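You operate a simulated robot arm through the tools that you are given. There is no shell and no other tool.

The job below is to be done with a simulated two-armed robot. You get a single attempt, and the scene is never put back.

Task
On the fitting bench top, fold the wiping rag in half.

The check looks at the end state, three seconds after you hand in, the way a careful person would. Anything else that was tipped, shoved, dropped, spilled or broken makes it a failure. Flat cloth is picked up by pressing the open fingertips on it (5 to 10 N) and closing them slowly along it; thin cloth reads only 2 to 8 mm in the jaws.

Robot
Two 7-joint arms with two-finger parallel grippers on one trunk, on a base that drives. Base frame: it is fixed to the floor where the robot stands at the start and does not move with it; the origin is under the middle of the robot, x ahead of it, y to its left, z up. Lengths are in mm, angles in degrees, forces in N, time in s.
The left shoulder is at the start at [50, 168, 1057], the right one opposite. With the tool pointing down near the work surface each hand reaches from about 220 to 660 mm from the robot's upright axis, wherever it stands, measured 20 degrees to its own side. Places, roughly: fitting bench top [2100, -600, 900]; wiping rag [2000, -500, 750]. Payload 1.57 kg a hand.
The TCP of each hand is the grasp point between the finger pads, 30 mm short of the fingertips. In the tool frame z runs along the fingers and y along their closing line. Largest opening 80 mm; finger width 17, thickness 12; the body of the gripper, 40 by 82 mm, starts 80 mm behind the TCP.
Orientation is that of the tool frame in the base frame, as a unit quaternion [w, x, y, z]. With the fingers straight down and closing along the base's y, the tool's x points along the base's -x, its y along +y and its z along -z.

Tools
- The arms move only by the tool servo_tool. It takes "left_steps", "right_steps" or both (then of equal length, played together; a hand with none holds still); each is a list of rows, each an object of numbers (a shift or turn left out is 0, a gripper value left out holds the last): "dx", "dy", "dz": the shift along the tool's x, y, z in m; "ax", "ay", "az": the turn, a rotation vector about the tool's x, y, z in degrees; "fingers": the closure in counts, from 0 (fully open) to 255 (shut). In form: [{"dx": .., "dy": .., "dz": .., "ax": .., "ay": .., "az": .., "fingers": ..}, ...]. A call has 1 to 20 rows; each row is the pose to reach, as a shift and turn from the pose commanded when the call began, along the tool's axes at that moment. Each row takes 0.2 s and may step no farther than 50 mm and 8.6 degrees from the row before; otherwise, or with a gripper value out of range, the whole call is refused. A pose out of reach is approached as far as the arm can. The call stops where the force on the tool passes 40 N (or 10 N more than at its start, if that is more) or the arm is blocked; 0.2 s more then pass. The fingers move at their own pace (about 45 mm/s each) and stop on an object; they squeeze with about 21 N. The grip force told is the motor's: it shows also when the fingers shut on nothing. Time passes only in rows, and 0.2 s behind the last, so rows that repeat a pose let the fingers close. The reply holds the time, the measured pose of the TCP, the force on the tool along the base axes, the opening and the grip force, in the units named above and with some noise, with the torque about the TCP (base axes, N m) and any sound that the robot's microphone picked up.
- Cameras (640 x 400 px; columns grow to the right, rows downward): "scene" is now at [125.3, 8.4, 1266.6]; the picture's right is [0.10, -1.00, 0.00], its down [-0.58, -0.06, -0.81] and it looks along [0.81, 0.08, -0.58] (base axes); focal length 276 px, centre (320, 200). "left" rides on the left gripper at [72, 7, -122] in its tool frame; the picture's right is [-0.09, 1.00, 0.00], its down [-0.84, -0.08, -0.54] and it looks along [-0.54, -0.05, 0.84] (tool axes); focal length 238 px, centre (320, 200). "right" rides on the right gripper at [72, -7, -122] in its tool frame; the picture's right is [0.09, 1.00, 0.00], its down [-0.84, 0.08, -0.54] and it looks along [-0.54, 0.05, 0.84] (tool axes); focal length 238 px, centre (320, 200). There is no depth. A picture from a camera that has moved, and an enlarged one, comes with that camera's place and axes in the base frame and with its lens.
- capture(camera): a new picture of that camera. No time passes.
- slide_trunk(by): slides the trunk up (or, below 0, down) by that many mm; the arms and the scene camera ride with it, the base frame stays. It gives what a move gives, with no picture.
- steer(legs): drives the robot by 1 to 6 legs, each [ahead, left, turn to the left] in mm, mm and degrees, along the robot's own axes; the way and the turn of a leg run together, so that a leg with both is an arc; at most 1500 mm and 180 degrees a leg. The arms and the cameras ride along, it lands a little off, and it stops where it bumps. It gives what a move gives.
- pan_tilt(pan, tilt): turns the head with the scene camera to pan (to the left, within 80 degrees either way) and tilt (down, from -29 to 69), counted from straight ahead of the robot. It gives what a move gives.
- zoom(camera, box): a new picture of the part [left, top, right, bottom] of that camera's present view, enlarged. No time passes.
- job_done(): hands the job in; it is judged then, once.

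Places have to be worked out from the pictures, the camera data and where the tool is seen. Open the grippers and draw the arms clear of the work before you hand the job in, unless the task says otherwise.

The tools are called after "Request:" by a JSON object that holds its "op" and its "data". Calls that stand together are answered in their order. servo_tool: Moves the arms, as the interface text tells. Its arguments: {"type":"object","properties":{"left_steps":{"type":"array","items":{"type":"object","properties":{"dx":{"type":"number"},"dy":{"type":"number"},"dz":{"type":"number"},"ax":{"type":"number"},"ay":{"type":"number"},"az":{"type":"number"},"fingers":{"type":"number"}}}},"right_steps":{"type":"array","items":{"type":"object","properties":{"dx":{"type":"number"},"dy":{"type":"number"},"dz":{"type":"number"},"ax":{"type":"number"},"ay":{"type":"number"},"az":{"type":"number"},"fingers":{"type":"number"}}}}},"required":[]} The other tools are called the same way: slide_trunk (by) slides the trunk up or down; steer (legs) drives the base; pan_tilt (pan, tilt) turns the head that bears the scene camera; capture (camera) takes a picture; zoom (camera, box) takes an enlarged picture of a part of a camera's view; job_done () hands the job in.

At the start:

```text
time_s: 0.0
left_tool_pos: [469.9, 224.0, 1093.6]
left_tcp_rot: [0.001, 0.0, 1.0, 0.0]
left_force: [-0.4, 0.4, -0.4]
left_torque: [-0.01, 0.0, 0.02]
left_width: 80.0
left_grasp_force: 0.0
right_tool_pos: [499.0, -273.3, 997.9]
right_tcp_rot: [0.0, 0.0, 1.0, 0.002]
right_force: [-0.5, 0.6, 0.1]
right_torque: [-0.02, 0.03, -0.03]
right_width: 79.9
right_grasp_force: 0.0
trunk travel left (down, up): [-225.0, 218.0]
robot x, y, heading: [2.7, -2.0, -0.1]
head pan, tilt: [5.5, 35.6]
```

scene: 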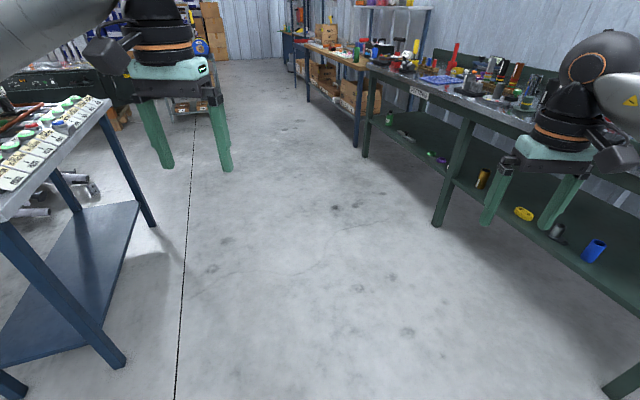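
right: 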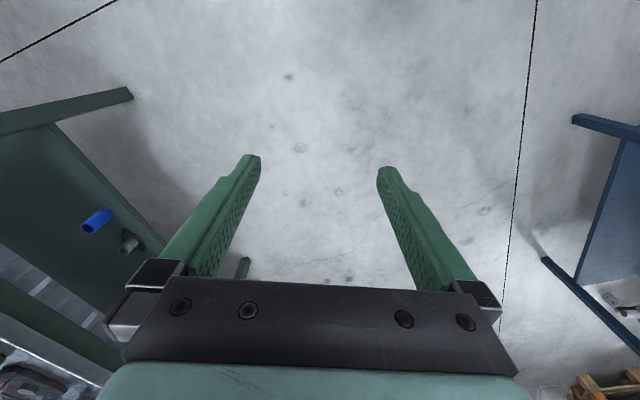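
left: 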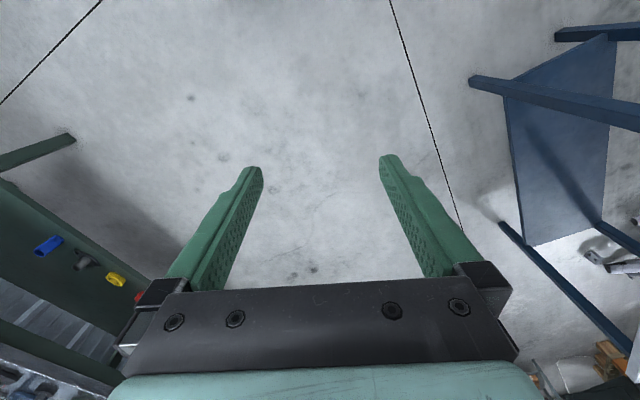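

The first picture shows a green bench ahead to the right; the rag should lie near [2000, -500]. I look closer at that part of the view with the head turned.

Request:
{"op": "pan_tilt", "data": {"pan": -15, "tilt": 20}}

Request:
{"op": "capture", "data": {"camera": "scene"}}

Request:
{"op": "zoom", "data": {"camera": "scene", "box": [200, 100, 520, 300]}}

```text
time_s: 0.8
left_tool_pos: [470.1, 223.8, 1093.1]
left_tcp_rot: [0.0, 0.0, 1.0, 0.0]
left_force: [-1.3, 0.1, 0.8]
left_torque: [0.01, 0.02, -0.01]
left_width: 80.0
left_grasp_force: 0.1
right_tool_pos: [499.3, -273.3, 998.2]
right_tcp_rot: [0.0, 0.0, 1.0, 0.0]
right_force: [0.0, -0.2, 0.1]
right_torque: [0.02, -0.01, 0.02]
right_width: 79.6
right_grasp_force: 0.1
trunk travel left (down, up): [-225.0, 218.0]
robot x, y, heading: [1.4, 0.8, -0.1]
head pan, tilt: [-15.0, 20.0]
```

```text
taken
camera scene: at [128.0, -24.1, 1291.4], right [-0.26, -0.97, 0.0], down [-0.33, 0.09, -0.94], along [0.91, -0.24, -0.34], focal length 276 px, centre (320, 200)
```

scene: 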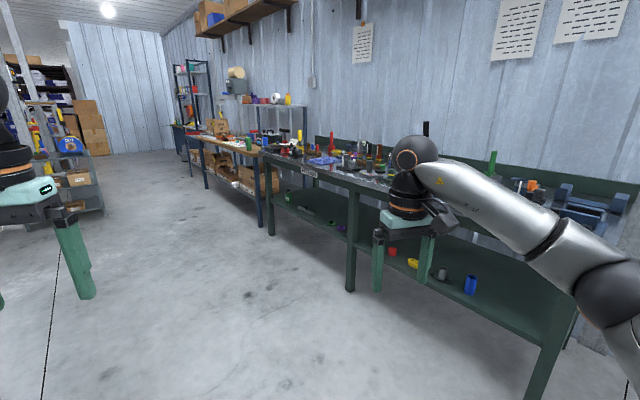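

```text
2.00 times, centred on (360, 200) of scene
camera zoom: at [128.0, -24.1, 1291.4], right [-0.26, -0.97, 0.0], down [-0.33, 0.09, -0.94], along [0.91, -0.24, -0.34], focal length 551 px, centre (240, 200)
```

zoom: 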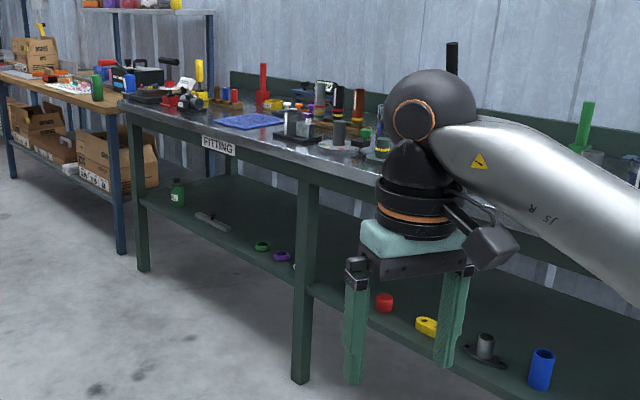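

The blue cloth at zoomed (250,120) is the rag, about [2000,-550,890]. The bench front edge runs about 20° off the base x, so I turn to face the bench and drive sideways along the aisle.

Request:
{"op": "steer", "data": {"legs": [[0, 0, -70], [0, 1200, 0]]}}

Request:
{"op": "pan_tilt", "data": {"pan": 25, "tilt": 30}}

Request:
{"op": "capture", "data": {"camera": "scene"}}

```text
time_s: 14.8
left_tool_pos: [1509.0, 34.0, 1094.1]
left_tcp_rot: [0.0, 0.579, 0.815, 0.0]
left_force: [0.7, -0.2, 0.5]
left_torque: [0.0, 0.01, 0.0]
left_width: 79.8
left_grasp_force: 0.0
right_tool_pos: [1050.9, -155.9, 998.4]
right_tcp_rot: [0.0, 0.579, 0.815, 0.0]
right_force: [0.0, -0.2, 0.1]
right_torque: [0.06, 0.01, 0.01]
right_width: 80.2
right_grasp_force: 0.0
trunk travel left (down, up): [-225.0, 218.0]
robot x, y, heading: [1144.9, 398.3, -70.8]
head pan, tilt: [-15.0, 20.0]
```

```text
time_s: 15.8
left_tool_pos: [1509.1, 33.2, 1092.6]
left_tcp_rot: [-0.001, 0.579, 0.815, 0.001]
left_force: [0.1, -0.5, 0.1]
left_torque: [0.0, 0.0, 0.0]
left_width: 80.1
left_grasp_force: 0.1
right_tool_pos: [1051.1, -158.2, 998.3]
right_tcp_rot: [0.0, 0.579, 0.816, 0.0]
right_force: [-0.6, -0.5, 0.2]
right_torque: [0.01, 0.0, -0.04]
right_width: 79.9
right_grasp_force: 0.0
trunk travel left (down, up): [-225.0, 218.0]
robot x, y, heading: [1143.4, 402.0, -70.8]
head pan, tilt: [25.0, 30.0]
```

```text
taken
camera scene: at [1218.2, 300.6, 1275.4], right [-0.72, -0.7, 0.0], down [-0.35, 0.36, -0.87], along [0.6, -0.62, -0.5], focal length 276 px, centre (320, 200)
```

scene: 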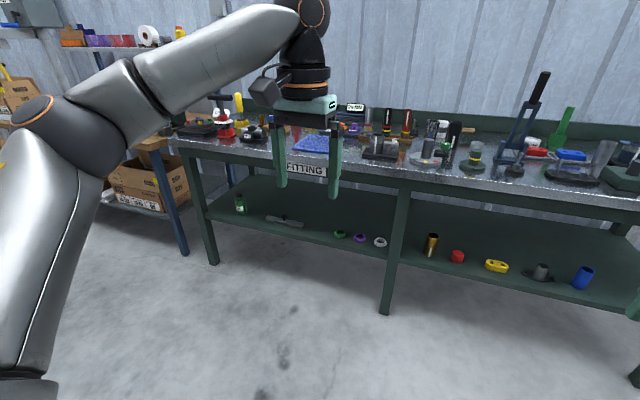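

The rag is about 1140 mm ahead and 520 mm left of the robot. I raise the trunk to clear the bench items, move left, then part of the way forward, and look again.

Request:
{"op": "slide_trunk", "data": {"by": 150}}

Request:
{"op": "steer", "data": {"legs": [[0, 520, 0], [350, 0, 0]]}}

Request:
{"op": "pan_tilt", "data": {"pan": 0, "tilt": 45}}

Request:
{"op": "capture", "data": {"camera": "scene"}}

Request:
{"op": "capture", "data": {"camera": "left"}}

Request:
{"op": "capture", "data": {"camera": "right"}}

```text
time_s: 17.6
left_tool_pos: [1510.8, 33.2, 1243.3]
left_tcp_rot: [0.0, 0.58, 0.815, 0.001]
left_force: [0.0, 0.3, 0.2]
left_torque: [-0.02, -0.01, 0.01]
left_width: 79.9
left_grasp_force: 0.1
right_tool_pos: [1050.8, -158.2, 1148.6]
right_tcp_rot: [0.0, 0.58, 0.815, 0.0]
right_force: [0.7, -0.3, 0.3]
right_torque: [-0.03, 0.01, 0.0]
right_width: 80.0
right_grasp_force: 0.2
trunk travel left (down, up): [-375.0, 68.0]
robot x, y, heading: [1143.2, 401.3, -70.8]
head pan, tilt: [25.0, 30.0]
```

```text
time_s: 24.6
left_tool_pos: [2123.1, -132.6, 1243.5]
left_tcp_rot: [-0.001, 0.582, 0.813, 0.0]
left_force: [-0.6, -0.5, 0.1]
left_torque: [0.0, -0.02, -0.01]
left_width: 79.9
left_grasp_force: 0.0
right_tool_pos: [1664.9, -320.9, 1147.2]
right_tcp_rot: [0.0, 0.582, 0.814, 0.0]
right_force: [0.7, -1.1, -0.1]
right_torque: [0.05, 0.01, -0.02]
right_width: 80.1
right_grasp_force: 0.0
trunk travel left (down, up): [-375.0, 68.0]
robot x, y, heading: [1762.0, 239.5, -71.0]
head pan, tilt: [25.0, 30.0]
```

```text
time_s: 25.5
left_tool_pos: [2125.0, -132.0, 1243.1]
left_tcp_rot: [0.0, 0.582, 0.813, 0.0]
left_force: [-0.4, 1.2, -0.1]
left_torque: [0.0, -0.02, -0.02]
left_width: 79.7
left_grasp_force: 0.1
right_tool_pos: [1664.6, -320.2, 1147.6]
right_tcp_rot: [0.001, 0.582, 0.813, 0.0]
right_force: [-0.4, -0.2, -0.2]
right_torque: [0.01, 0.0, -0.01]
right_width: 79.9
right_grasp_force: 0.2
trunk travel left (down, up): [-375.0, 68.0]
robot x, y, heading: [1760.7, 238.0, -71.2]
head pan, tilt: [0.0, 45.0]
```

```text
taken
camera scene: at [1798.0, 125.1, 1402.8], right [-0.95, -0.32, 0.0], down [-0.23, 0.67, -0.71], along [0.23, -0.67, -0.71], focal length 276 px, centre (320, 200)
```

scene: 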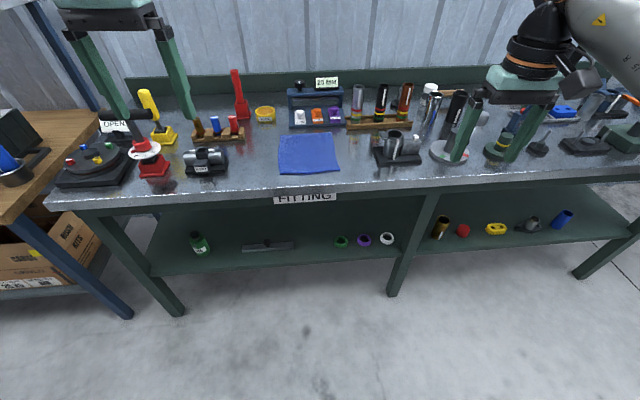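

```text
taken
camera left: at [2107.4, -60.8, 1366.1], right [0.97, 0.23, 0.0], down [0.2, -0.82, 0.54], along [0.13, -0.53, -0.84], focal length 238 px, centre (320, 200)
```

left: 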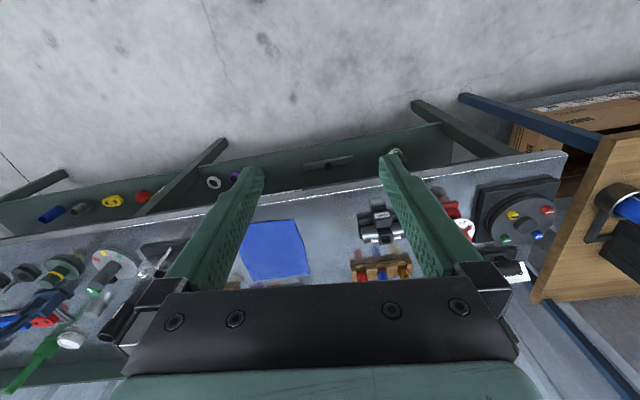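

```text
taken
camera right: at [1635.0, -254.9, 1270.1], right [0.91, 0.41, 0.0], down [0.34, -0.77, 0.54], along [0.22, -0.49, -0.84], focal length 238 px, centre (320, 200)
```

right: 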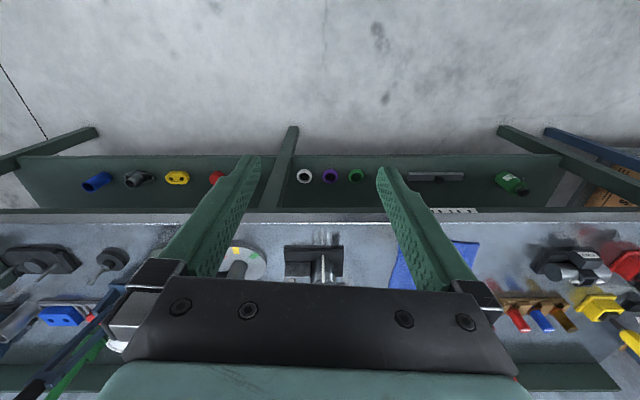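

The rag lies between the small tools on the bench, directly ahead and slightly left. I zoom on it to get its corners, in two cameras to fix the height.

Request:
{"op": "zoom", "data": {"camera": "scene", "box": [230, 80, 390, 220]}}

Request:
{"op": "zoom", "data": {"camera": "left", "box": [200, 180, 360, 280]}}

```text
2.86 times, centred on (310, 150) of scene
camera zoom: at [1798.0, 125.1, 1402.8], right [-0.95, -0.32, 0.0], down [-0.23, 0.67, -0.71], along [0.23, -0.67, -0.71], focal length 787 px, centre (349, 343)
```

zoom: 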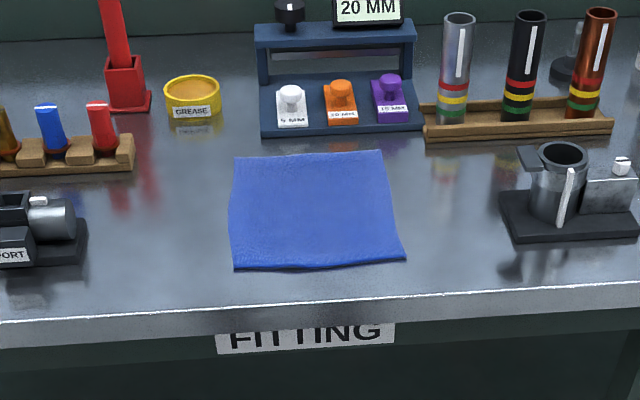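

```text
4.00 times, centred on (280, 230) of left
camera zoom: at [2107.4, -60.8, 1366.1], right [0.97, 0.23, 0.0], down [0.2, -0.82, 0.54], along [0.13, -0.53, -0.84], focal length 953 px, centre (480, 80)
```

zoom: 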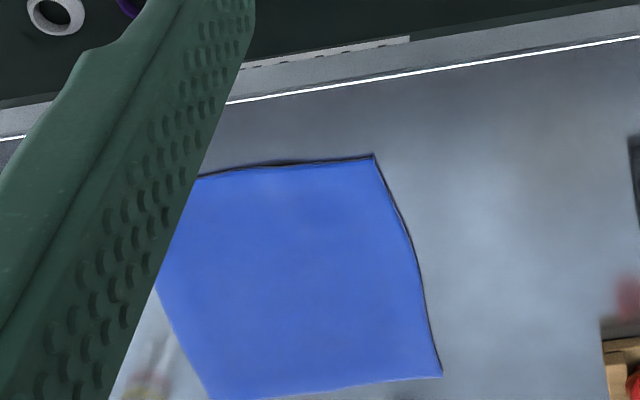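

The rag is about 185 x 220 mm, centre near [2085,-587], bench top at z≈866, and it lies square to the bench (normal heading about -66°). I turn to match, move in to about 600 mm from its centre, then look down to see how much room the base has.

Request:
{"op": "steer", "data": {"legs": [[0, 0, 5.2], [285, -39, 0]]}}

Request:
{"op": "pan_tilt", "data": {"pan": 0, "tilt": 69}}

Request:
{"op": "capture", "data": {"camera": "scene"}}

```text
time_s: 28.0
left_tool_pos: [2235.4, -371.1, 1243.3]
left_tcp_rot: [-0.001, 0.544, 0.839, 0.001]
left_force: [-0.3, 0.6, -0.7]
left_torque: [0.06, 0.04, 0.0]
left_width: 79.9
left_grasp_force: 0.0
right_tool_pos: [1794.8, -599.8, 1146.6]
right_tcp_rot: [0.0, 0.544, 0.839, 0.001]
right_force: [0.0, 0.4, 0.1]
right_torque: [-0.01, -0.01, -0.03]
right_width: 79.9
right_grasp_force: 0.0
trunk travel left (down, up): [-375.0, 68.0]
robot x, y, heading: [1838.5, -27.7, -66.0]
head pan, tilt: [0.0, 45.0]
```

```text
time_s: 28.9
left_tool_pos: [2235.0, -371.7, 1242.0]
left_tcp_rot: [0.0, 0.543, 0.839, 0.0]
left_force: [-0.1, -0.7, 0.1]
left_torque: [-0.02, 0.0, -0.03]
left_width: 80.2
left_grasp_force: 0.0
right_tool_pos: [1795.0, -600.1, 1148.4]
right_tcp_rot: [-0.001, 0.544, 0.839, 0.0]
right_force: [-0.4, -0.1, -0.2]
right_torque: [-0.02, 0.02, 0.04]
right_width: 79.9
right_grasp_force: 0.0
trunk travel left (down, up): [-375.0, 68.0]
robot x, y, heading: [1838.1, -31.6, -65.8]
head pan, tilt: [0.0, 68.8]
```

```text
taken
camera scene: at [1876.6, -121.4, 1373.9], right [-0.91, -0.41, 0.0], down [-0.38, 0.85, -0.36], along [0.15, -0.33, -0.93], focal length 276 px, centre (320, 200)
```

scene: 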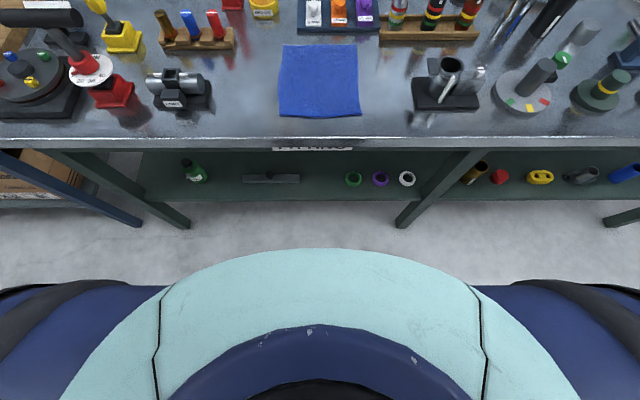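

The rag is centred straight ahead at about 606 mm (far edge ~714, near ~499); bench legs leave room to advance 110 mm. I do that and put the head back to a 50° tilt.

Request:
{"op": "steer", "data": {"legs": [[110, 0, 0]]}}

Request:
{"op": "pan_tilt", "data": {"pan": 0, "tilt": 60}}

Request:
{"op": "capture", "data": {"camera": "scene"}}

Request:
{"op": "zoom", "data": {"camera": "scene", "box": [240, 60, 400, 160]}}

```text
time_s: 30.1
left_tool_pos: [2280.5, -466.3, 1242.8]
left_tcp_rot: [0.0, 0.543, 0.84, -0.001]
left_force: [0.1, -0.5, 0.5]
left_torque: [-0.01, -0.01, -0.04]
left_width: 79.9
left_grasp_force: 0.1
right_tool_pos: [1838.2, -696.4, 1148.3]
right_tcp_rot: [0.0, 0.543, 0.84, 0.0]
right_force: [1.0, -0.2, 0.5]
right_torque: [0.02, -0.03, 0.0]
right_width: 80.0
right_grasp_force: 0.1
trunk travel left (down, up): [-375.0, 68.0]
robot x, y, heading: [1878.5, -130.5, -65.7]
head pan, tilt: [0.0, 68.8]
```

```text
time_s: 30.8
left_tool_pos: [2279.0, -466.4, 1244.1]
left_tcp_rot: [0.0, 0.543, 0.84, 0.0]
left_force: [0.3, 0.1, -0.1]
left_torque: [-0.03, 0.05, -0.02]
left_width: 79.8
left_grasp_force: 0.1
right_tool_pos: [1838.8, -695.7, 1149.0]
right_tcp_rot: [0.0, 0.543, 0.84, 0.0]
right_force: [0.3, 0.8, 0.0]
right_torque: [-0.02, 0.01, -0.02]
right_width: 80.1
right_grasp_force: 0.1
trunk travel left (down, up): [-375.0, 68.0]
robot x, y, heading: [1883.2, -129.0, -65.4]
head pan, tilt: [0.0, 60.0]
```

```text
taken
camera scene: at [1924.3, -226.9, 1383.3], right [-0.91, -0.41, 0.0], down [-0.36, 0.79, -0.5], along [0.21, -0.46, -0.87], focal length 276 px, centre (320, 200)
```

scene: 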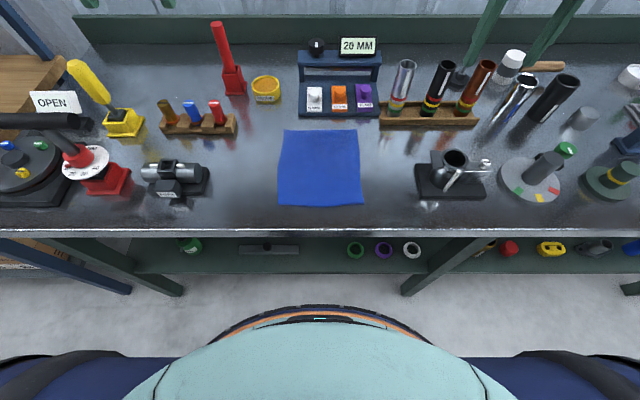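

```text
4.00 times, centred on (320, 110) of scene
camera zoom: at [1924.3, -226.9, 1383.3], right [-0.91, -0.41, 0.0], down [-0.36, 0.79, -0.5], along [0.21, -0.46, -0.87], focal length 1102 px, centre (320, 560)
```

zoom: 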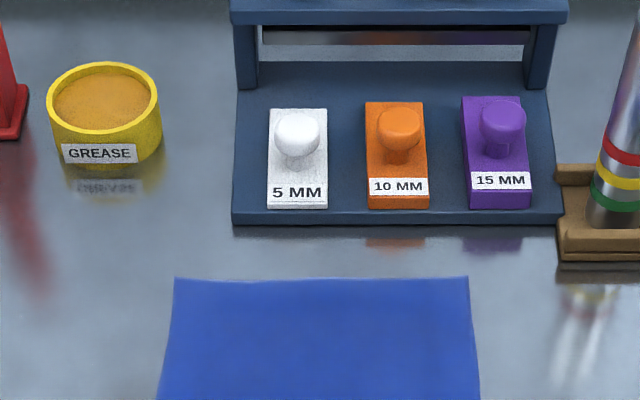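

After advancing, the rag spans roughly ±93 mm sideways, with its far edge about 505 mm and near edge about 287 mm ahead of the camera. I move both hands high over the far corners with the fingers about 36 mm apart.

Request:
{"op": "servo_tool", "data": {"left_steps": [{"dx": -0.022, "dy": -0.0275, "dz": 0, "fingers": 140}, {"dx": -0.044, "dy": -0.055}, {"dx": -0.066, "dy": -0.0825}, {"dx": -0.088, "dy": -0.11}, {"dx": -0.11, "dy": -0.1375}, {"dx": -0.1326, "dy": -0.1648}, {"dx": -0.1326, "dy": -0.1648}], "right_steps": [{"dx": -0.018, "dy": 0.0355, "dz": 0, "fingers": 140}, {"dx": -0.036, "dy": 0.071}, {"dx": -0.054, "dy": 0.1065}, {"dx": -0.072, "dy": 0.142}, {"dx": -0.09, "dy": 0.1775}, {"dx": -0.1074, "dy": 0.2129}, {"dx": -0.1074, "dy": 0.2129}]}}

Request:
{"op": "capture", "data": {"camera": "scene"}}

```text
time_s: 32.4
left_tool_pos: [2175.1, -609.9, 1226.8]
left_tcp_rot: [0.0, 0.542, 0.841, 0.0]
left_force: [0.8, 0.5, -0.9]
left_torque: [-0.01, 0.02, 0.02]
left_width: 35.7
left_grasp_force: 0.1
left hand out of reach, approached as far as the arm can: row 5, 6, 7
right_tool_pos: [2061.1, -693.8, 1144.6]
right_tcp_rot: [0.0, 0.543, 0.84, -0.001]
right_force: [0.0, -1.1, 0.6]
right_torque: [0.0, 0.04, 0.0]
right_width: 35.9
right_grasp_force: 0.0
right hand out of reach, approached as far as the arm can: row 6, 7
trunk travel left (down, up): [-375.0, 68.0]
robot x, y, heading: [1887.5, -130.0, -65.7]
head pan, tilt: [0.0, 60.0]
```

```text
taken
camera scene: at [1925.4, -226.6, 1383.3], right [-0.91, -0.41, 0.0], down [-0.36, 0.79, -0.5], along [0.2, -0.46, -0.87], focal length 276 px, centre (320, 200)
```

scene: 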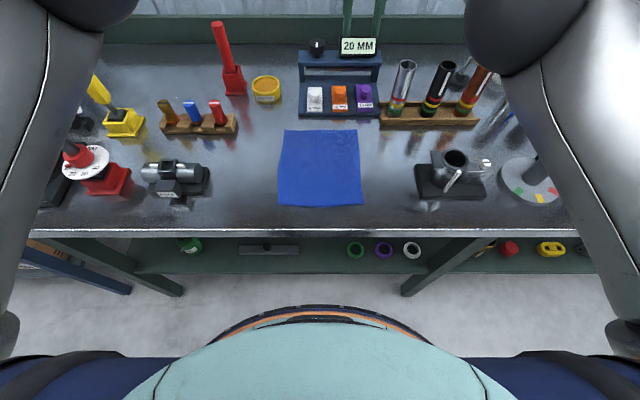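

Both hands stopped a little short because they are high relative to the shoulders. I lower them to about 1075 mm, which should open up reach, still well above the bench items.

Request:
{"op": "servo_tool", "data": {"left_steps": [{"dz": 0.035}, {"dz": 0.07}, {"dz": 0.105}, {"dz": 0.15}, {"dz": 0.15}], "right_steps": [{"dz": 0.02}, {"dz": 0.04}, {"dz": 0.055}, {"dz": 0.07}, {"dz": 0.07}]}}

Request:
{"op": "capture", "data": {"camera": "left"}}

Request:
{"op": "capture", "data": {"camera": "right"}}

Request:
{"op": "capture", "data": {"camera": "scene"}}

```text
time_s: 33.6
left_tool_pos: [2175.6, -608.9, 1077.7]
left_tcp_rot: [0.001, 0.543, 0.84, 0.0]
left_force: [-0.1, -1.0, 0.0]
left_torque: [-0.01, 0.01, 0.01]
left_width: 36.3
left_grasp_force: 0.0
right_tool_pos: [2062.4, -691.6, 1074.0]
right_tcp_rot: [0.001, 0.543, 0.84, -0.001]
right_force: [0.2, 0.6, 0.1]
right_torque: [0.05, 0.0, 0.01]
right_width: 36.1
right_grasp_force: 0.0
trunk travel left (down, up): [-375.0, 68.0]
robot x, y, heading: [1884.9, -131.2, -65.8]
head pan, tilt: [0.0, 60.0]
```

```text
taken
camera left: at [2152.1, -539.8, 1200.9], right [0.95, 0.32, 0.0], down [0.27, -0.79, 0.54], along [0.18, -0.51, -0.84], focal length 238 px, centre (320, 200)
```

left: 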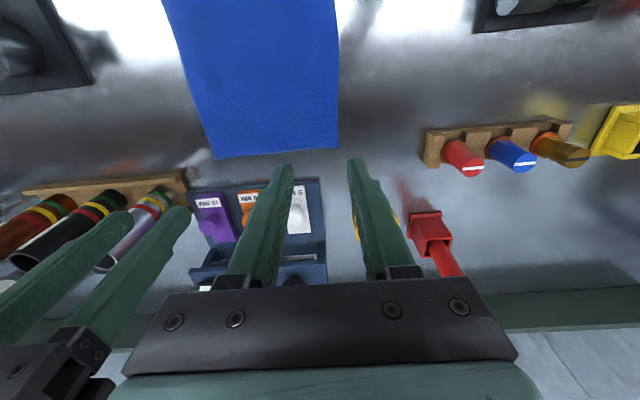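

```text
taken
camera right: at [2027.4, -630.0, 1196.1], right [0.87, 0.49, 0.0], down [0.41, -0.73, 0.54], along [0.27, -0.47, -0.84], focal length 238 px, centre (320, 200)
```

right: 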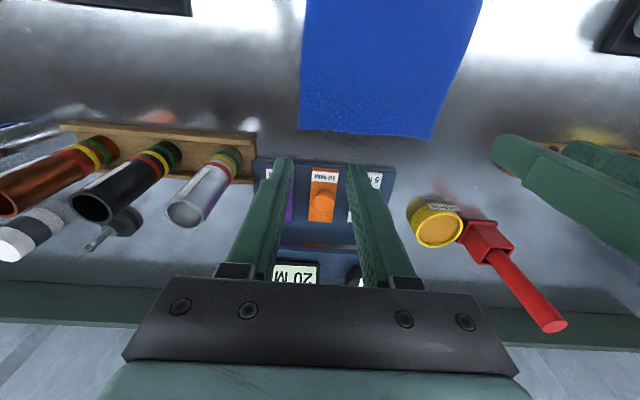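

```text
taken
camera scene: at [1924.3, -226.7, 1383.3], right [-0.91, -0.41, 0.0], down [-0.36, 0.79, -0.5], along [0.21, -0.46, -0.87], focal length 276 px, centre (320, 200)
```

scene: 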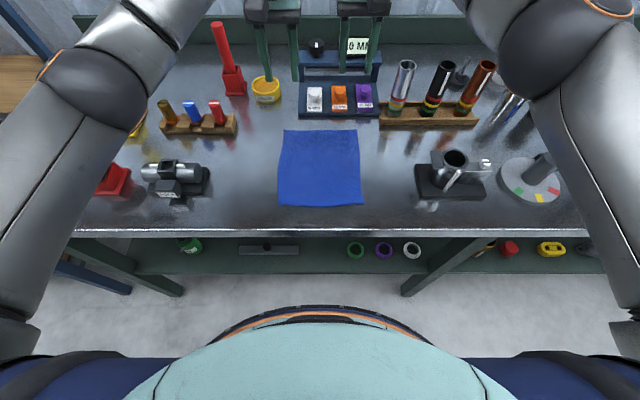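

The hand views confirm the far corners at about f 505, l ±92 (camera-relative frame). I lower both hands to about z 960 and shift them to f≈498, l≈±57.

Request:
{"op": "servo_tool", "data": {"left_steps": [{"dz": 0.04}, {"dz": 0.08}, {"dz": 0.115}, {"dx": -0.02, "dy": -0.008, "dz": 0.115}, {"dx": -0.046, "dy": -0.015, "dz": 0.115}, {"dx": -0.046, "dy": -0.015, "dz": 0.115}], "right_steps": [{"dz": 0.04}, {"dz": 0.08}, {"dz": 0.112}, {"dx": -0.008, "dy": 0.004, "dz": 0.112}, {"dx": -0.0175, "dy": 0.009, "dz": 0.112}, {"dx": -0.0175, "dy": 0.009, "dz": 0.112}]}}

Request:
{"op": "capture", "data": {"camera": "left"}}

Request:
{"op": "capture", "data": {"camera": "right"}}

Request:
{"op": "capture", "data": {"camera": "scene"}}

```text
time_s: 35.0
left_tool_pos: [2181.3, -655.4, 963.8]
left_tcp_rot: [0.0, 0.543, 0.84, 0.0]
left_force: [0.0, 0.4, 0.4]
left_torque: [-0.01, -0.03, -0.03]
left_width: 35.9
left_grasp_force: 0.0
left hand out of reach, approached as far as the arm can: row 5
right_tool_pos: [2077.0, -704.4, 961.8]
right_tcp_rot: [0.0, 0.542, 0.84, 0.0]
right_force: [-0.8, 0.3, -0.5]
right_torque: [0.03, 0.0, 0.03]
right_width: 36.4
right_grasp_force: 0.1
trunk travel left (down, up): [-375.0, 68.0]
robot x, y, heading: [1886.3, -127.1, -65.8]
head pan, tilt: [0.0, 60.0]
```

```text
taken
camera left: at [2158.7, -586.6, 1085.8], right [0.95, 0.32, 0.0], down [0.27, -0.79, 0.54], along [0.18, -0.51, -0.84], focal length 238 px, centre (320, 200)
```

left: 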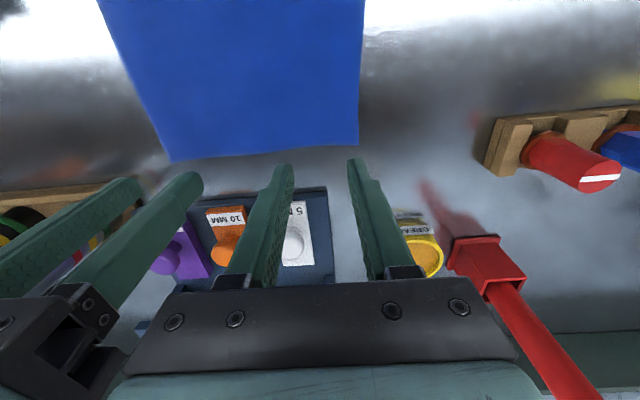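

```text
taken
camera right: at [2041.6, -641.9, 1082.6], right [0.87, 0.49, 0.0], down [0.41, -0.73, 0.54], along [0.27, -0.47, -0.84], focal length 238 px, centre (320, 200)
```

right: 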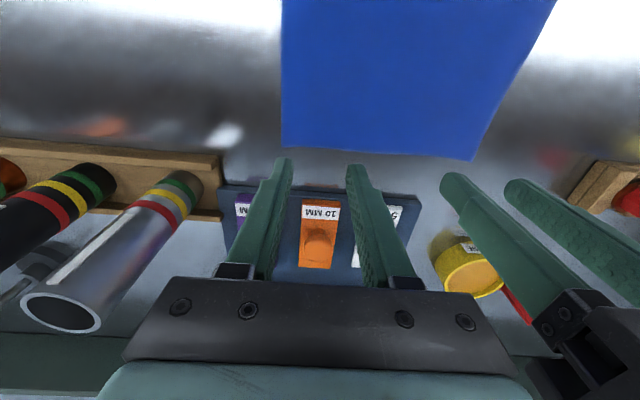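

```text
taken
camera scene: at [1924.4, -227.2, 1383.2], right [-0.91, -0.41, 0.0], down [-0.36, 0.79, -0.5], along [0.21, -0.46, -0.87], focal length 276 px, centre (320, 200)
```

scene: 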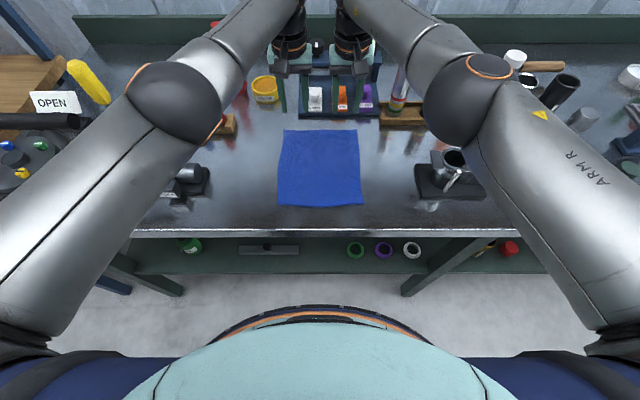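

Both hands sit about 9 mm inside the far edge and 35 mm in from the side corners, as wanted. I descend 58 mm to just above the cloth.

Request:
{"op": "servo_tool", "data": {"left_steps": [{"dz": 0.02}, {"dz": 0.04}, {"dz": 0.05}, {"dz": 0.058}, {"dz": 0.058}], "right_steps": [{"dz": 0.02}, {"dz": 0.038}, {"dz": 0.048}, {"dz": 0.056}, {"dz": 0.056}]}}

Request:
{"op": "capture", "data": {"camera": "left"}}

Request:
{"op": "capture", "data": {"camera": "right"}}

Request:
{"op": "capture", "data": {"camera": "scene"}}

```text
time_s: 36.2
left_tool_pos: [2180.2, -650.1, 907.5]
left_tcp_rot: [0.001, 0.543, 0.839, 0.0]
left_force: [-0.1, -0.6, 0.5]
left_torque: [-0.01, 0.01, 0.03]
left_width: 36.3
left_grasp_force: 0.0
left hand out of reach, approached as far as the arm can: row 1, 2, 3, 4, 5
right_tool_pos: [2073.0, -699.9, 906.6]
right_tcp_rot: [0.0, 0.543, 0.84, 0.0]
right_force: [-0.2, 0.2, -0.4]
right_torque: [0.01, 0.02, 0.01]
right_width: 36.0
right_grasp_force: 0.2
right hand out of reach, approached as far as the arm can: row 3, 4, 5
trunk travel left (down, up): [-375.0, 68.0]
robot x, y, heading: [1881.7, -129.0, -65.8]
head pan, tilt: [0.0, 60.0]
```

```text
taken
camera left: at [2156.6, -580.4, 1029.4], right [0.95, 0.32, 0.0], down [0.27, -0.79, 0.54], along [0.18, -0.51, -0.84], focal length 238 px, centre (320, 200)
```

left: 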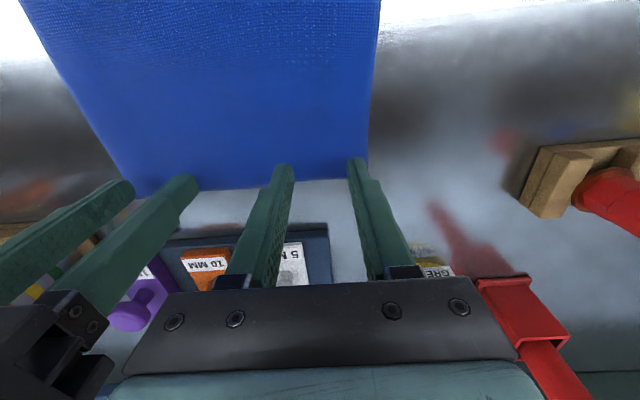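

```text
taken
camera right: at [2037.4, -637.3, 1028.5], right [0.87, 0.49, 0.0], down [0.41, -0.73, 0.54], along [0.27, -0.47, -0.84], focal length 238 px, centre (320, 200)
```

right: 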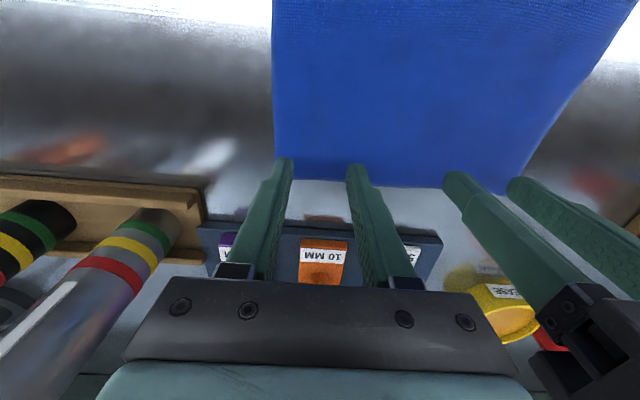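

```text
taken
camera scene: at [1924.3, -227.1, 1383.3], right [-0.91, -0.41, 0.0], down [-0.36, 0.79, -0.5], along [0.21, -0.46, -0.87], focal length 276 px, centre (320, 200)
```

scene: 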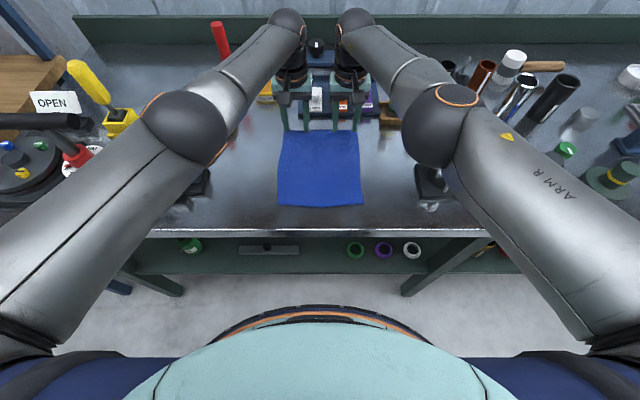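

The hands are at the reach limit because the shoulders are too high above the work. I raise the hands 120 mm and then lower the trunk 120 mm to gain reach.

Request:
{"op": "servo_tool", "data": {"left_steps": [{"dz": -0.03}, {"dz": -0.06}, {"dz": -0.09}, {"dz": -0.125}, {"dz": -0.125}], "right_steps": [{"dz": -0.03}, {"dz": -0.06}, {"dz": -0.09}, {"dz": -0.125}, {"dz": -0.125}]}}

Request:
{"op": "slide_trunk", "data": {"by": -110}}

Request:
{"op": "capture", "data": {"camera": "scene"}}

```text
time_s: 37.4
left_tool_pos: [2179.4, -650.5, 1029.8]
left_tcp_rot: [0.0, 0.543, 0.84, 0.0]
left_force: [-0.8, -0.5, -0.8]
left_torque: [0.0, 0.01, -0.02]
left_width: 36.0
left_grasp_force: 0.1
right_tool_pos: [2078.6, -701.6, 1032.5]
right_tcp_rot: [0.0, 0.543, 0.84, 0.0]
right_force: [0.5, 0.6, 0.5]
right_torque: [0.02, 0.02, 0.03]
right_width: 36.1
right_grasp_force: 0.0
right hand out of reach, approached as far as the arm can: row 2, 3, 4, 5
trunk travel left (down, up): [-375.0, 68.0]
robot x, y, heading: [1880.4, -129.7, -65.8]
head pan, tilt: [0.0, 60.0]
```

```text
time_s: 38.8
left_tool_pos: [2179.2, -651.0, 920.0]
left_tcp_rot: [0.0, 0.544, 0.839, 0.0]
left_force: [-0.4, 0.1, 0.1]
left_torque: [-0.01, 0.0, -0.04]
left_width: 36.2
left_grasp_force: 0.2
right_tool_pos: [2076.8, -701.9, 922.7]
right_tcp_rot: [-0.001, 0.543, 0.84, 0.0]
right_force: [0.0, -0.4, -0.9]
right_torque: [0.01, -0.01, 0.02]
right_width: 35.8
right_grasp_force: 0.1
trunk travel left (down, up): [-265.0, 178.0]
robot x, y, heading: [1884.8, -129.9, -65.7]
head pan, tilt: [0.0, 60.0]
```

```text
taken
camera scene: at [1924.3, -226.9, 1273.3], right [-0.91, -0.41, 0.0], down [-0.36, 0.79, -0.5], along [0.21, -0.46, -0.87], focal length 276 px, centre (320, 200)
```

scene: 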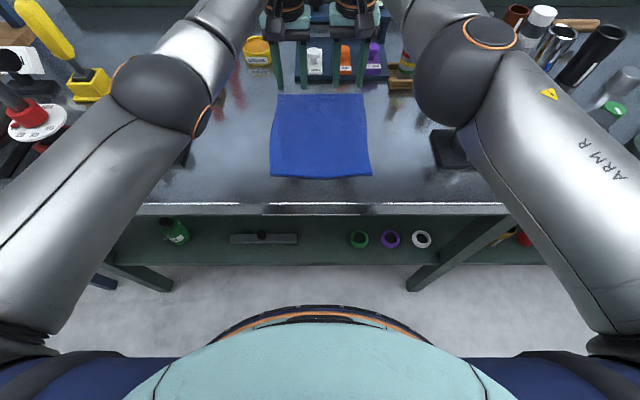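

Both hands are now at about z 921 with tips some 25 mm above the cloth, at f≈491 (left) and 496 (right). I descend in small steps, nudging the left hand out 4 mm.

Request:
{"op": "servo_tool", "data": {"left_steps": [{"dx": -0.002, "dz": 0.006}, {"dx": -0.004, "dz": 0.012}, {"dx": -0.004, "dz": 0.016}, {"dx": -0.004, "dz": 0.016}], "right_steps": [{"dz": 0.006}, {"dz": 0.012}, {"dz": 0.018}, {"dz": 0.018}]}}

Request:
{"op": "capture", "data": {"camera": "left"}}

Request:
{"op": "capture", "data": {"camera": "right"}}

```text
time_s: 39.8
left_tool_pos: [2180.4, -655.1, 903.5]
left_tcp_rot: [0.001, 0.543, 0.839, 0.0]
left_force: [-0.3, -0.6, 0.0]
left_torque: [0.01, 0.02, 0.01]
left_width: 36.1
left_grasp_force: 0.1
right_tool_pos: [2078.5, -704.0, 902.7]
right_tcp_rot: [-0.001, 0.542, 0.84, 0.0]
right_force: [-0.6, -0.8, 0.1]
right_torque: [0.01, 0.01, -0.01]
right_width: 36.1
right_grasp_force: 0.0
trunk travel left (down, up): [-265.0, 178.0]
robot x, y, heading: [1880.3, -129.5, -65.9]
head pan, tilt: [0.0, 60.0]
```

```text
taken
camera left: at [2158.6, -584.7, 1027.2], right [0.95, 0.32, 0.0], down [0.27, -0.79, 0.54], along [0.18, -0.51, -0.84], focal length 238 px, centre (320, 200)
```

left: 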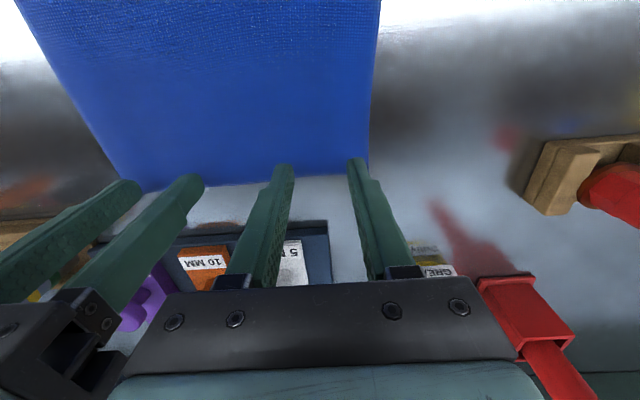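

```text
taken
camera right: at [2043.0, -641.3, 1024.8], right [0.87, 0.49, 0.0], down [0.42, -0.73, 0.54], along [0.27, -0.47, -0.84], focal length 238 px, centre (320, 200)
```

right: 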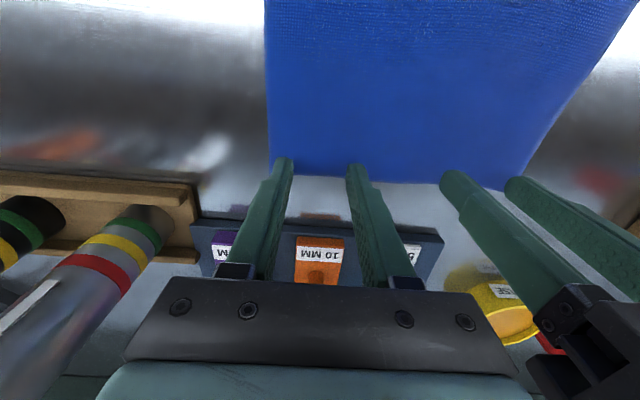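

Tips are about 7 mm above the cloth, inset about 12 mm from the far edge. I shift 3 mm outward and come down 5 mm more, watching the force.

Request:
{"op": "servo_tool", "data": {"left_steps": [{"dx": -0.003, "dz": 0.001}, {"dx": -0.003, "dz": 0.003}, {"dx": -0.003, "dz": 0.005}, {"dx": -0.003, "dz": 0.005}], "right_steps": [{"dx": -0.003, "dz": 0.001}, {"dx": -0.003, "dz": 0.003}, {"dx": -0.003, "dz": 0.005}, {"dx": -0.003, "dz": 0.005}]}}

```text
time_s: 40.8
left_tool_pos: [2182.2, -655.8, 899.2]
left_tcp_rot: [0.0, 0.542, 0.84, 0.0]
left_force: [-0.2, -0.2, 0.5]
left_torque: [-0.05, 0.03, -0.03]
left_width: 36.1
left_grasp_force: 0.1
right_tool_pos: [2079.3, -703.9, 898.6]
right_tcp_rot: [0.0, 0.543, 0.84, 0.0]
right_force: [-1.5, -0.9, 0.2]
right_torque: [0.03, -0.01, 0.05]
right_width: 36.2
right_grasp_force: 0.1
right hand out of reach, approached as far as the arm can: row 2
trunk travel left (down, up): [-265.0, 178.0]
robot x, y, heading: [1883.3, -126.7, -65.8]
head pan, tilt: [0.0, 60.0]
```

No contact yet at tip height about 869. I go down in 1 mm rows for 3 mm.

Request:
{"op": "servo_tool", "data": {"left_steps": [{"dz": 0.001}, {"dz": 0.002}, {"dz": 0.003}, {"dz": 0.003}], "right_steps": [{"dz": 0.001}, {"dz": 0.002}, {"dz": 0.003}, {"dz": 0.003}]}}

```text
time_s: 41.8
left_tool_pos: [2182.7, -656.6, 897.0]
left_tcp_rot: [0.0, 0.544, 0.839, 0.0]
left_force: [0.2, 0.8, 0.3]
left_torque: [0.01, 0.02, 0.02]
left_width: 36.3
left_grasp_force: 0.0
right_tool_pos: [2077.5, -704.1, 896.4]
right_tcp_rot: [-0.001, 0.542, 0.84, 0.0]
right_force: [-0.1, 0.0, 0.9]
right_torque: [-0.02, -0.02, -0.05]
right_width: 36.3
right_grasp_force: 0.0
trunk travel left (down, up): [-265.0, 178.0]
robot x, y, heading: [1883.3, -129.2, -65.6]
head pan, tilt: [0.0, 60.0]
```

Still hardly any force at tip height ~867. I go on down 3 mm in 1 mm rows.

Request:
{"op": "servo_tool", "data": {"left_steps": [{"dz": 0.001}, {"dz": 0.002}, {"dz": 0.003}, {"dz": 0.003}], "right_steps": [{"dz": 0.001}, {"dz": 0.002}, {"dz": 0.003}, {"dz": 0.003}]}}

Request:
{"op": "capture", "data": {"camera": "left"}}

```text
time_s: 42.8
left_tool_pos: [2183.3, -656.7, 895.2]
left_tcp_rot: [0.002, 0.544, 0.839, -0.001]
left_force: [1.3, 0.6, 4.3]
left_torque: [0.0, -0.02, 0.02]
left_width: 36.2
left_grasp_force: 0.0
right_tool_pos: [2078.4, -703.0, 894.4]
right_tcp_rot: [0.0, 0.542, 0.84, 0.0]
right_force: [1.1, -0.3, 6.5]
right_torque: [-0.05, -0.04, 0.01]
right_width: 36.0
right_grasp_force: 0.0
trunk travel left (down, up): [-265.0, 178.0]
robot x, y, heading: [1882.0, -127.5, -65.7]
head pan, tilt: [0.0, 60.0]
```

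```text
taken
camera left: at [2159.5, -586.8, 1016.4], right [0.95, 0.32, 0.0], down [0.27, -0.79, 0.54], along [0.18, -0.52, -0.84], focal length 238 px, centre (320, 200)
```

left: 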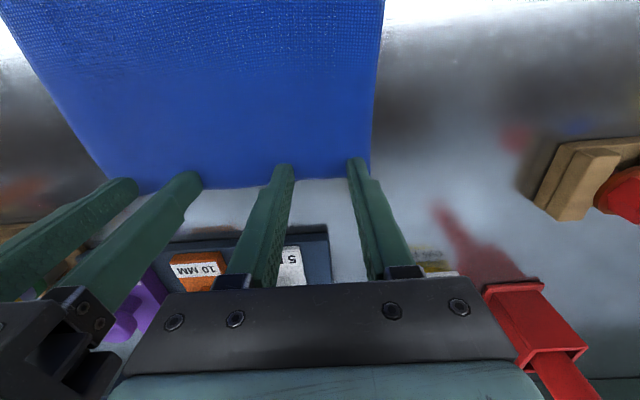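

Contact: 4.3 N left and 6.5 N right, with the pads about 36 mm apart on the cloth. I press a touch more and close slowly along it.

Request:
{"op": "servo_tool", "data": {"left_steps": [{"dz": 0.001, "fingers": 140}, {"dz": 0.001, "fingers": 146}, {"dz": 0.001, "fingers": 152}, {"dz": 0.001, "fingers": 158}, {"dz": 0.001, "fingers": 164}, {"dz": 0.001, "fingers": 170}, {"dz": 0.001, "fingers": 176}, {"dz": 0.001, "fingers": 182}, {"dz": 0.001, "fingers": 188}, {"dz": 0.001, "fingers": 194}, {"dz": 0.001, "fingers": 200}, {"dz": 0.001, "fingers": 206}, {"dz": 0.001, "fingers": 212}, {"dz": 0.001, "fingers": 218}, {"dz": 0.001, "fingers": 226}, {"dz": 0.001, "fingers": 234}, {"dz": 0.001, "fingers": 244}, {"dz": 0.001, "fingers": 255}, {"dz": 0.001, "fingers": 255}], "right_steps": [{"dz": 0.0005, "fingers": 140}, {"dz": 0.0005, "fingers": 146}, {"dz": 0.0005, "fingers": 152}, {"dz": 0.0005, "fingers": 158}, {"dz": 0.0005, "fingers": 164}, {"dz": 0.0005, "fingers": 170}, {"dz": 0.0005, "fingers": 176}, {"dz": 0.0005, "fingers": 182}, {"dz": 0.0005, "fingers": 188}, {"dz": 0.0005, "fingers": 194}, {"dz": 0.0005, "fingers": 200}, {"dz": 0.0005, "fingers": 206}, {"dz": 0.0005, "fingers": 212}, {"dz": 0.0005, "fingers": 218}, {"dz": 0.0005, "fingers": 226}, {"dz": 0.0005, "fingers": 234}, {"dz": 0.0005, "fingers": 244}, {"dz": 0.0005, "fingers": 255}, {"dz": 0.0005, "fingers": 255}]}}

Request:
{"op": "capture", "data": {"camera": "left"}}

Request:
{"op": "capture", "data": {"camera": "right"}}

Request:
{"op": "capture", "data": {"camera": "scene"}}

```text
time_s: 46.8
left_tool_pos: [2181.7, -656.3, 894.4]
left_tcp_rot: [0.002, 0.543, 0.84, -0.001]
left_force: [-3.5, -1.5, 13.7]
left_torque: [-0.02, 0.09, 0.0]
left_width: 4.1
left_grasp_force: 21.5
right_tool_pos: [2075.8, -702.7, 893.8]
right_tcp_rot: [0.001, 0.544, 0.839, -0.001]
right_force: [0.5, 0.1, 9.3]
right_torque: [0.07, 0.0, 0.0]
right_width: 0.1
right_grasp_force: 21.5
trunk travel left (down, up): [-265.0, 178.0]
robot x, y, heading: [1881.5, -130.7, -65.8]
head pan, tilt: [0.0, 60.0]
```

```text
taken
camera left: at [2159.0, -586.0, 1015.9], right [0.95, 0.32, 0.0], down [0.27, -0.79, 0.55], along [0.18, -0.52, -0.84], focal length 238 px, centre (320, 200)
```

left: 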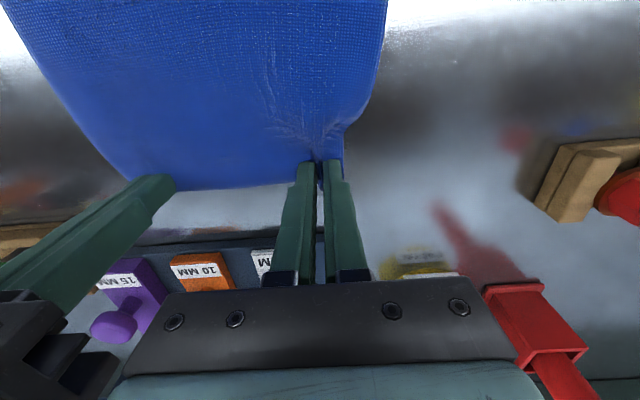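

```text
taken
camera right: at [2041.6, -640.8, 1015.0], right [0.87, 0.49, 0.0], down [0.41, -0.73, 0.54], along [0.27, -0.47, -0.84], focal length 238 px, centre (320, 200)
```

right: 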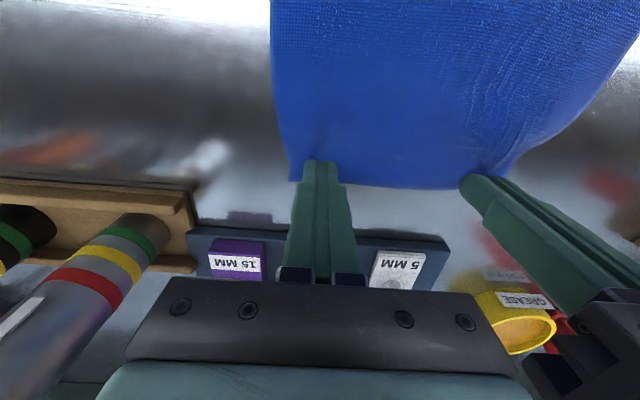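

```text
taken
camera scene: at [1923.1, -225.1, 1273.6], right [-0.91, -0.41, 0.0], down [-0.35, 0.79, -0.5], along [0.21, -0.46, -0.86], focal length 276 px, centre (320, 200)
```

scene: 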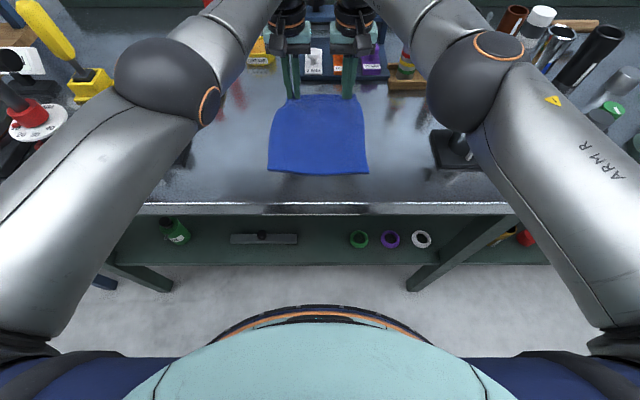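

The left hand holds the cloth (4.1 mm, 21 N); the right shut on nothing (0.1 mm). I lift the right 10 mm, reopen, and move it 5 mm further onto the cloth; the left holds still.

Request:
{"op": "servo_tool", "data": {"right_steps": [{"dz": -0.005}, {"dz": -0.011}, {"dz": -0.011, "fingers": 130}, {"dx": 0.005, "dz": -0.011}, {"dx": 0.005, "dz": -0.011}, {"dx": 0.005, "dz": -0.011}]}}

Request:
{"op": "capture", "data": {"camera": "right"}}

Request:
{"op": "zoom", "data": {"camera": "scene", "box": [240, 60, 400, 190]}}

```text
time_s: 48.2
left_tool_pos: [2182.5, -655.8, 893.6]
left_tcp_rot: [0.002, 0.543, 0.839, -0.002]
left_force: [-2.6, 1.0, 17.8]
left_torque: [0.08, 0.13, -0.06]
left_width: 4.2
left_grasp_force: 20.7
right_tool_pos: [2076.4, -700.2, 904.9]
right_tcp_rot: [0.0, 0.542, 0.84, 0.0]
right_force: [-0.4, -0.6, 0.1]
right_torque: [0.03, -0.02, -0.03]
right_width: 39.1
right_grasp_force: 0.1
trunk travel left (down, up): [-265.0, 178.0]
robot x, y, heading: [1878.3, -130.6, -65.8]
head pan, tilt: [0.0, 60.0]
```

```text
taken
camera right: at [2042.0, -636.9, 1026.3], right [0.87, 0.49, 0.0], down [0.41, -0.73, 0.54], along [0.27, -0.47, -0.84], focal length 238 px, centre (320, 200)
```

right: 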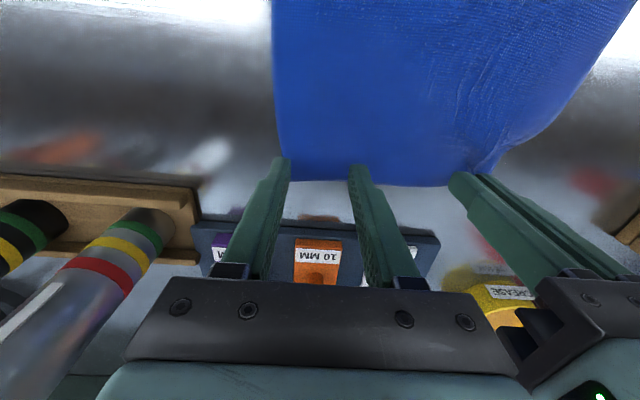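

```text
3.08 times, centred on (320, 125) of scene
camera zoom: at [1923.2, -225.3, 1273.5], right [-0.91, -0.41, 0.0], down [-0.36, 0.79, -0.5], along [0.21, -0.46, -0.86], focal length 848 px, centre (320, 431)
```

zoom: 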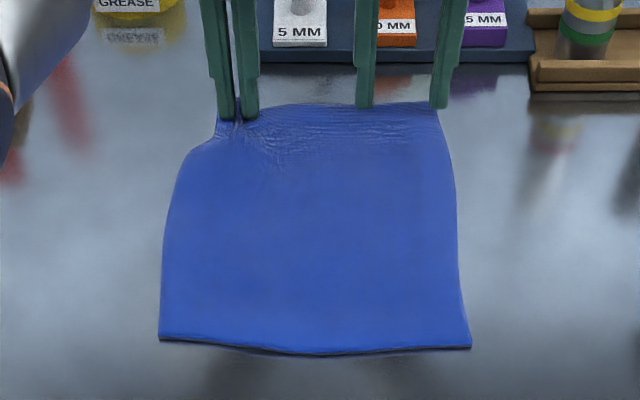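

The rag's right corner shifted inward, so the outer finger is right at its side edge. I shift the right hand 9 mm inward and press again, relieving the left hand by 2 mm.

Request:
{"op": "servo_tool", "data": {"left_steps": [{"dz": 0}, {"dz": -0.001}, {"dz": -0.002}, {"dz": -0.002}, {"dz": -0.002}, {"dz": -0.002}], "right_steps": [{"dy": 0.005, "fingers": 135}, {"dy": 0.009}, {"dy": 0.009, "dz": 0.005}, {"dy": 0.009, "dz": 0.009}, {"dy": 0.009, "dz": 0.0115}, {"dy": 0.009, "dz": 0.0115}]}}

Request:
{"op": "capture", "data": {"camera": "right"}}

```text
time_s: 49.6
left_tool_pos: [2183.3, -656.5, 893.5]
left_tcp_rot: [0.0, 0.542, 0.84, 0.0]
left_force: [-1.9, -1.0, 6.9]
left_torque: [-0.04, 0.01, -0.02]
left_width: 4.2
left_grasp_force: 21.0
right_tool_pos: [2085.5, -696.0, 892.8]
right_tcp_rot: [0.001, 0.542, 0.84, 0.0]
right_force: [-0.9, 2.8, 10.9]
right_torque: [0.11, 0.04, 0.0]
right_width: 37.8
right_grasp_force: 0.1
trunk travel left (down, up): [-265.0, 178.0]
robot x, y, heading: [1879.7, -129.9, -65.8]
head pan, tilt: [0.0, 60.0]
```

```text
taken
camera right: at [2050.3, -632.8, 1015.0], right [0.87, 0.49, 0.0], down [0.41, -0.73, 0.54], along [0.27, -0.47, -0.84], focal length 238 px, centre (320, 200)
```

right: 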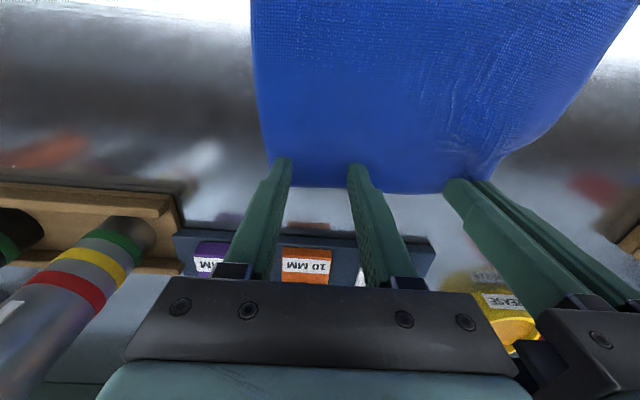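

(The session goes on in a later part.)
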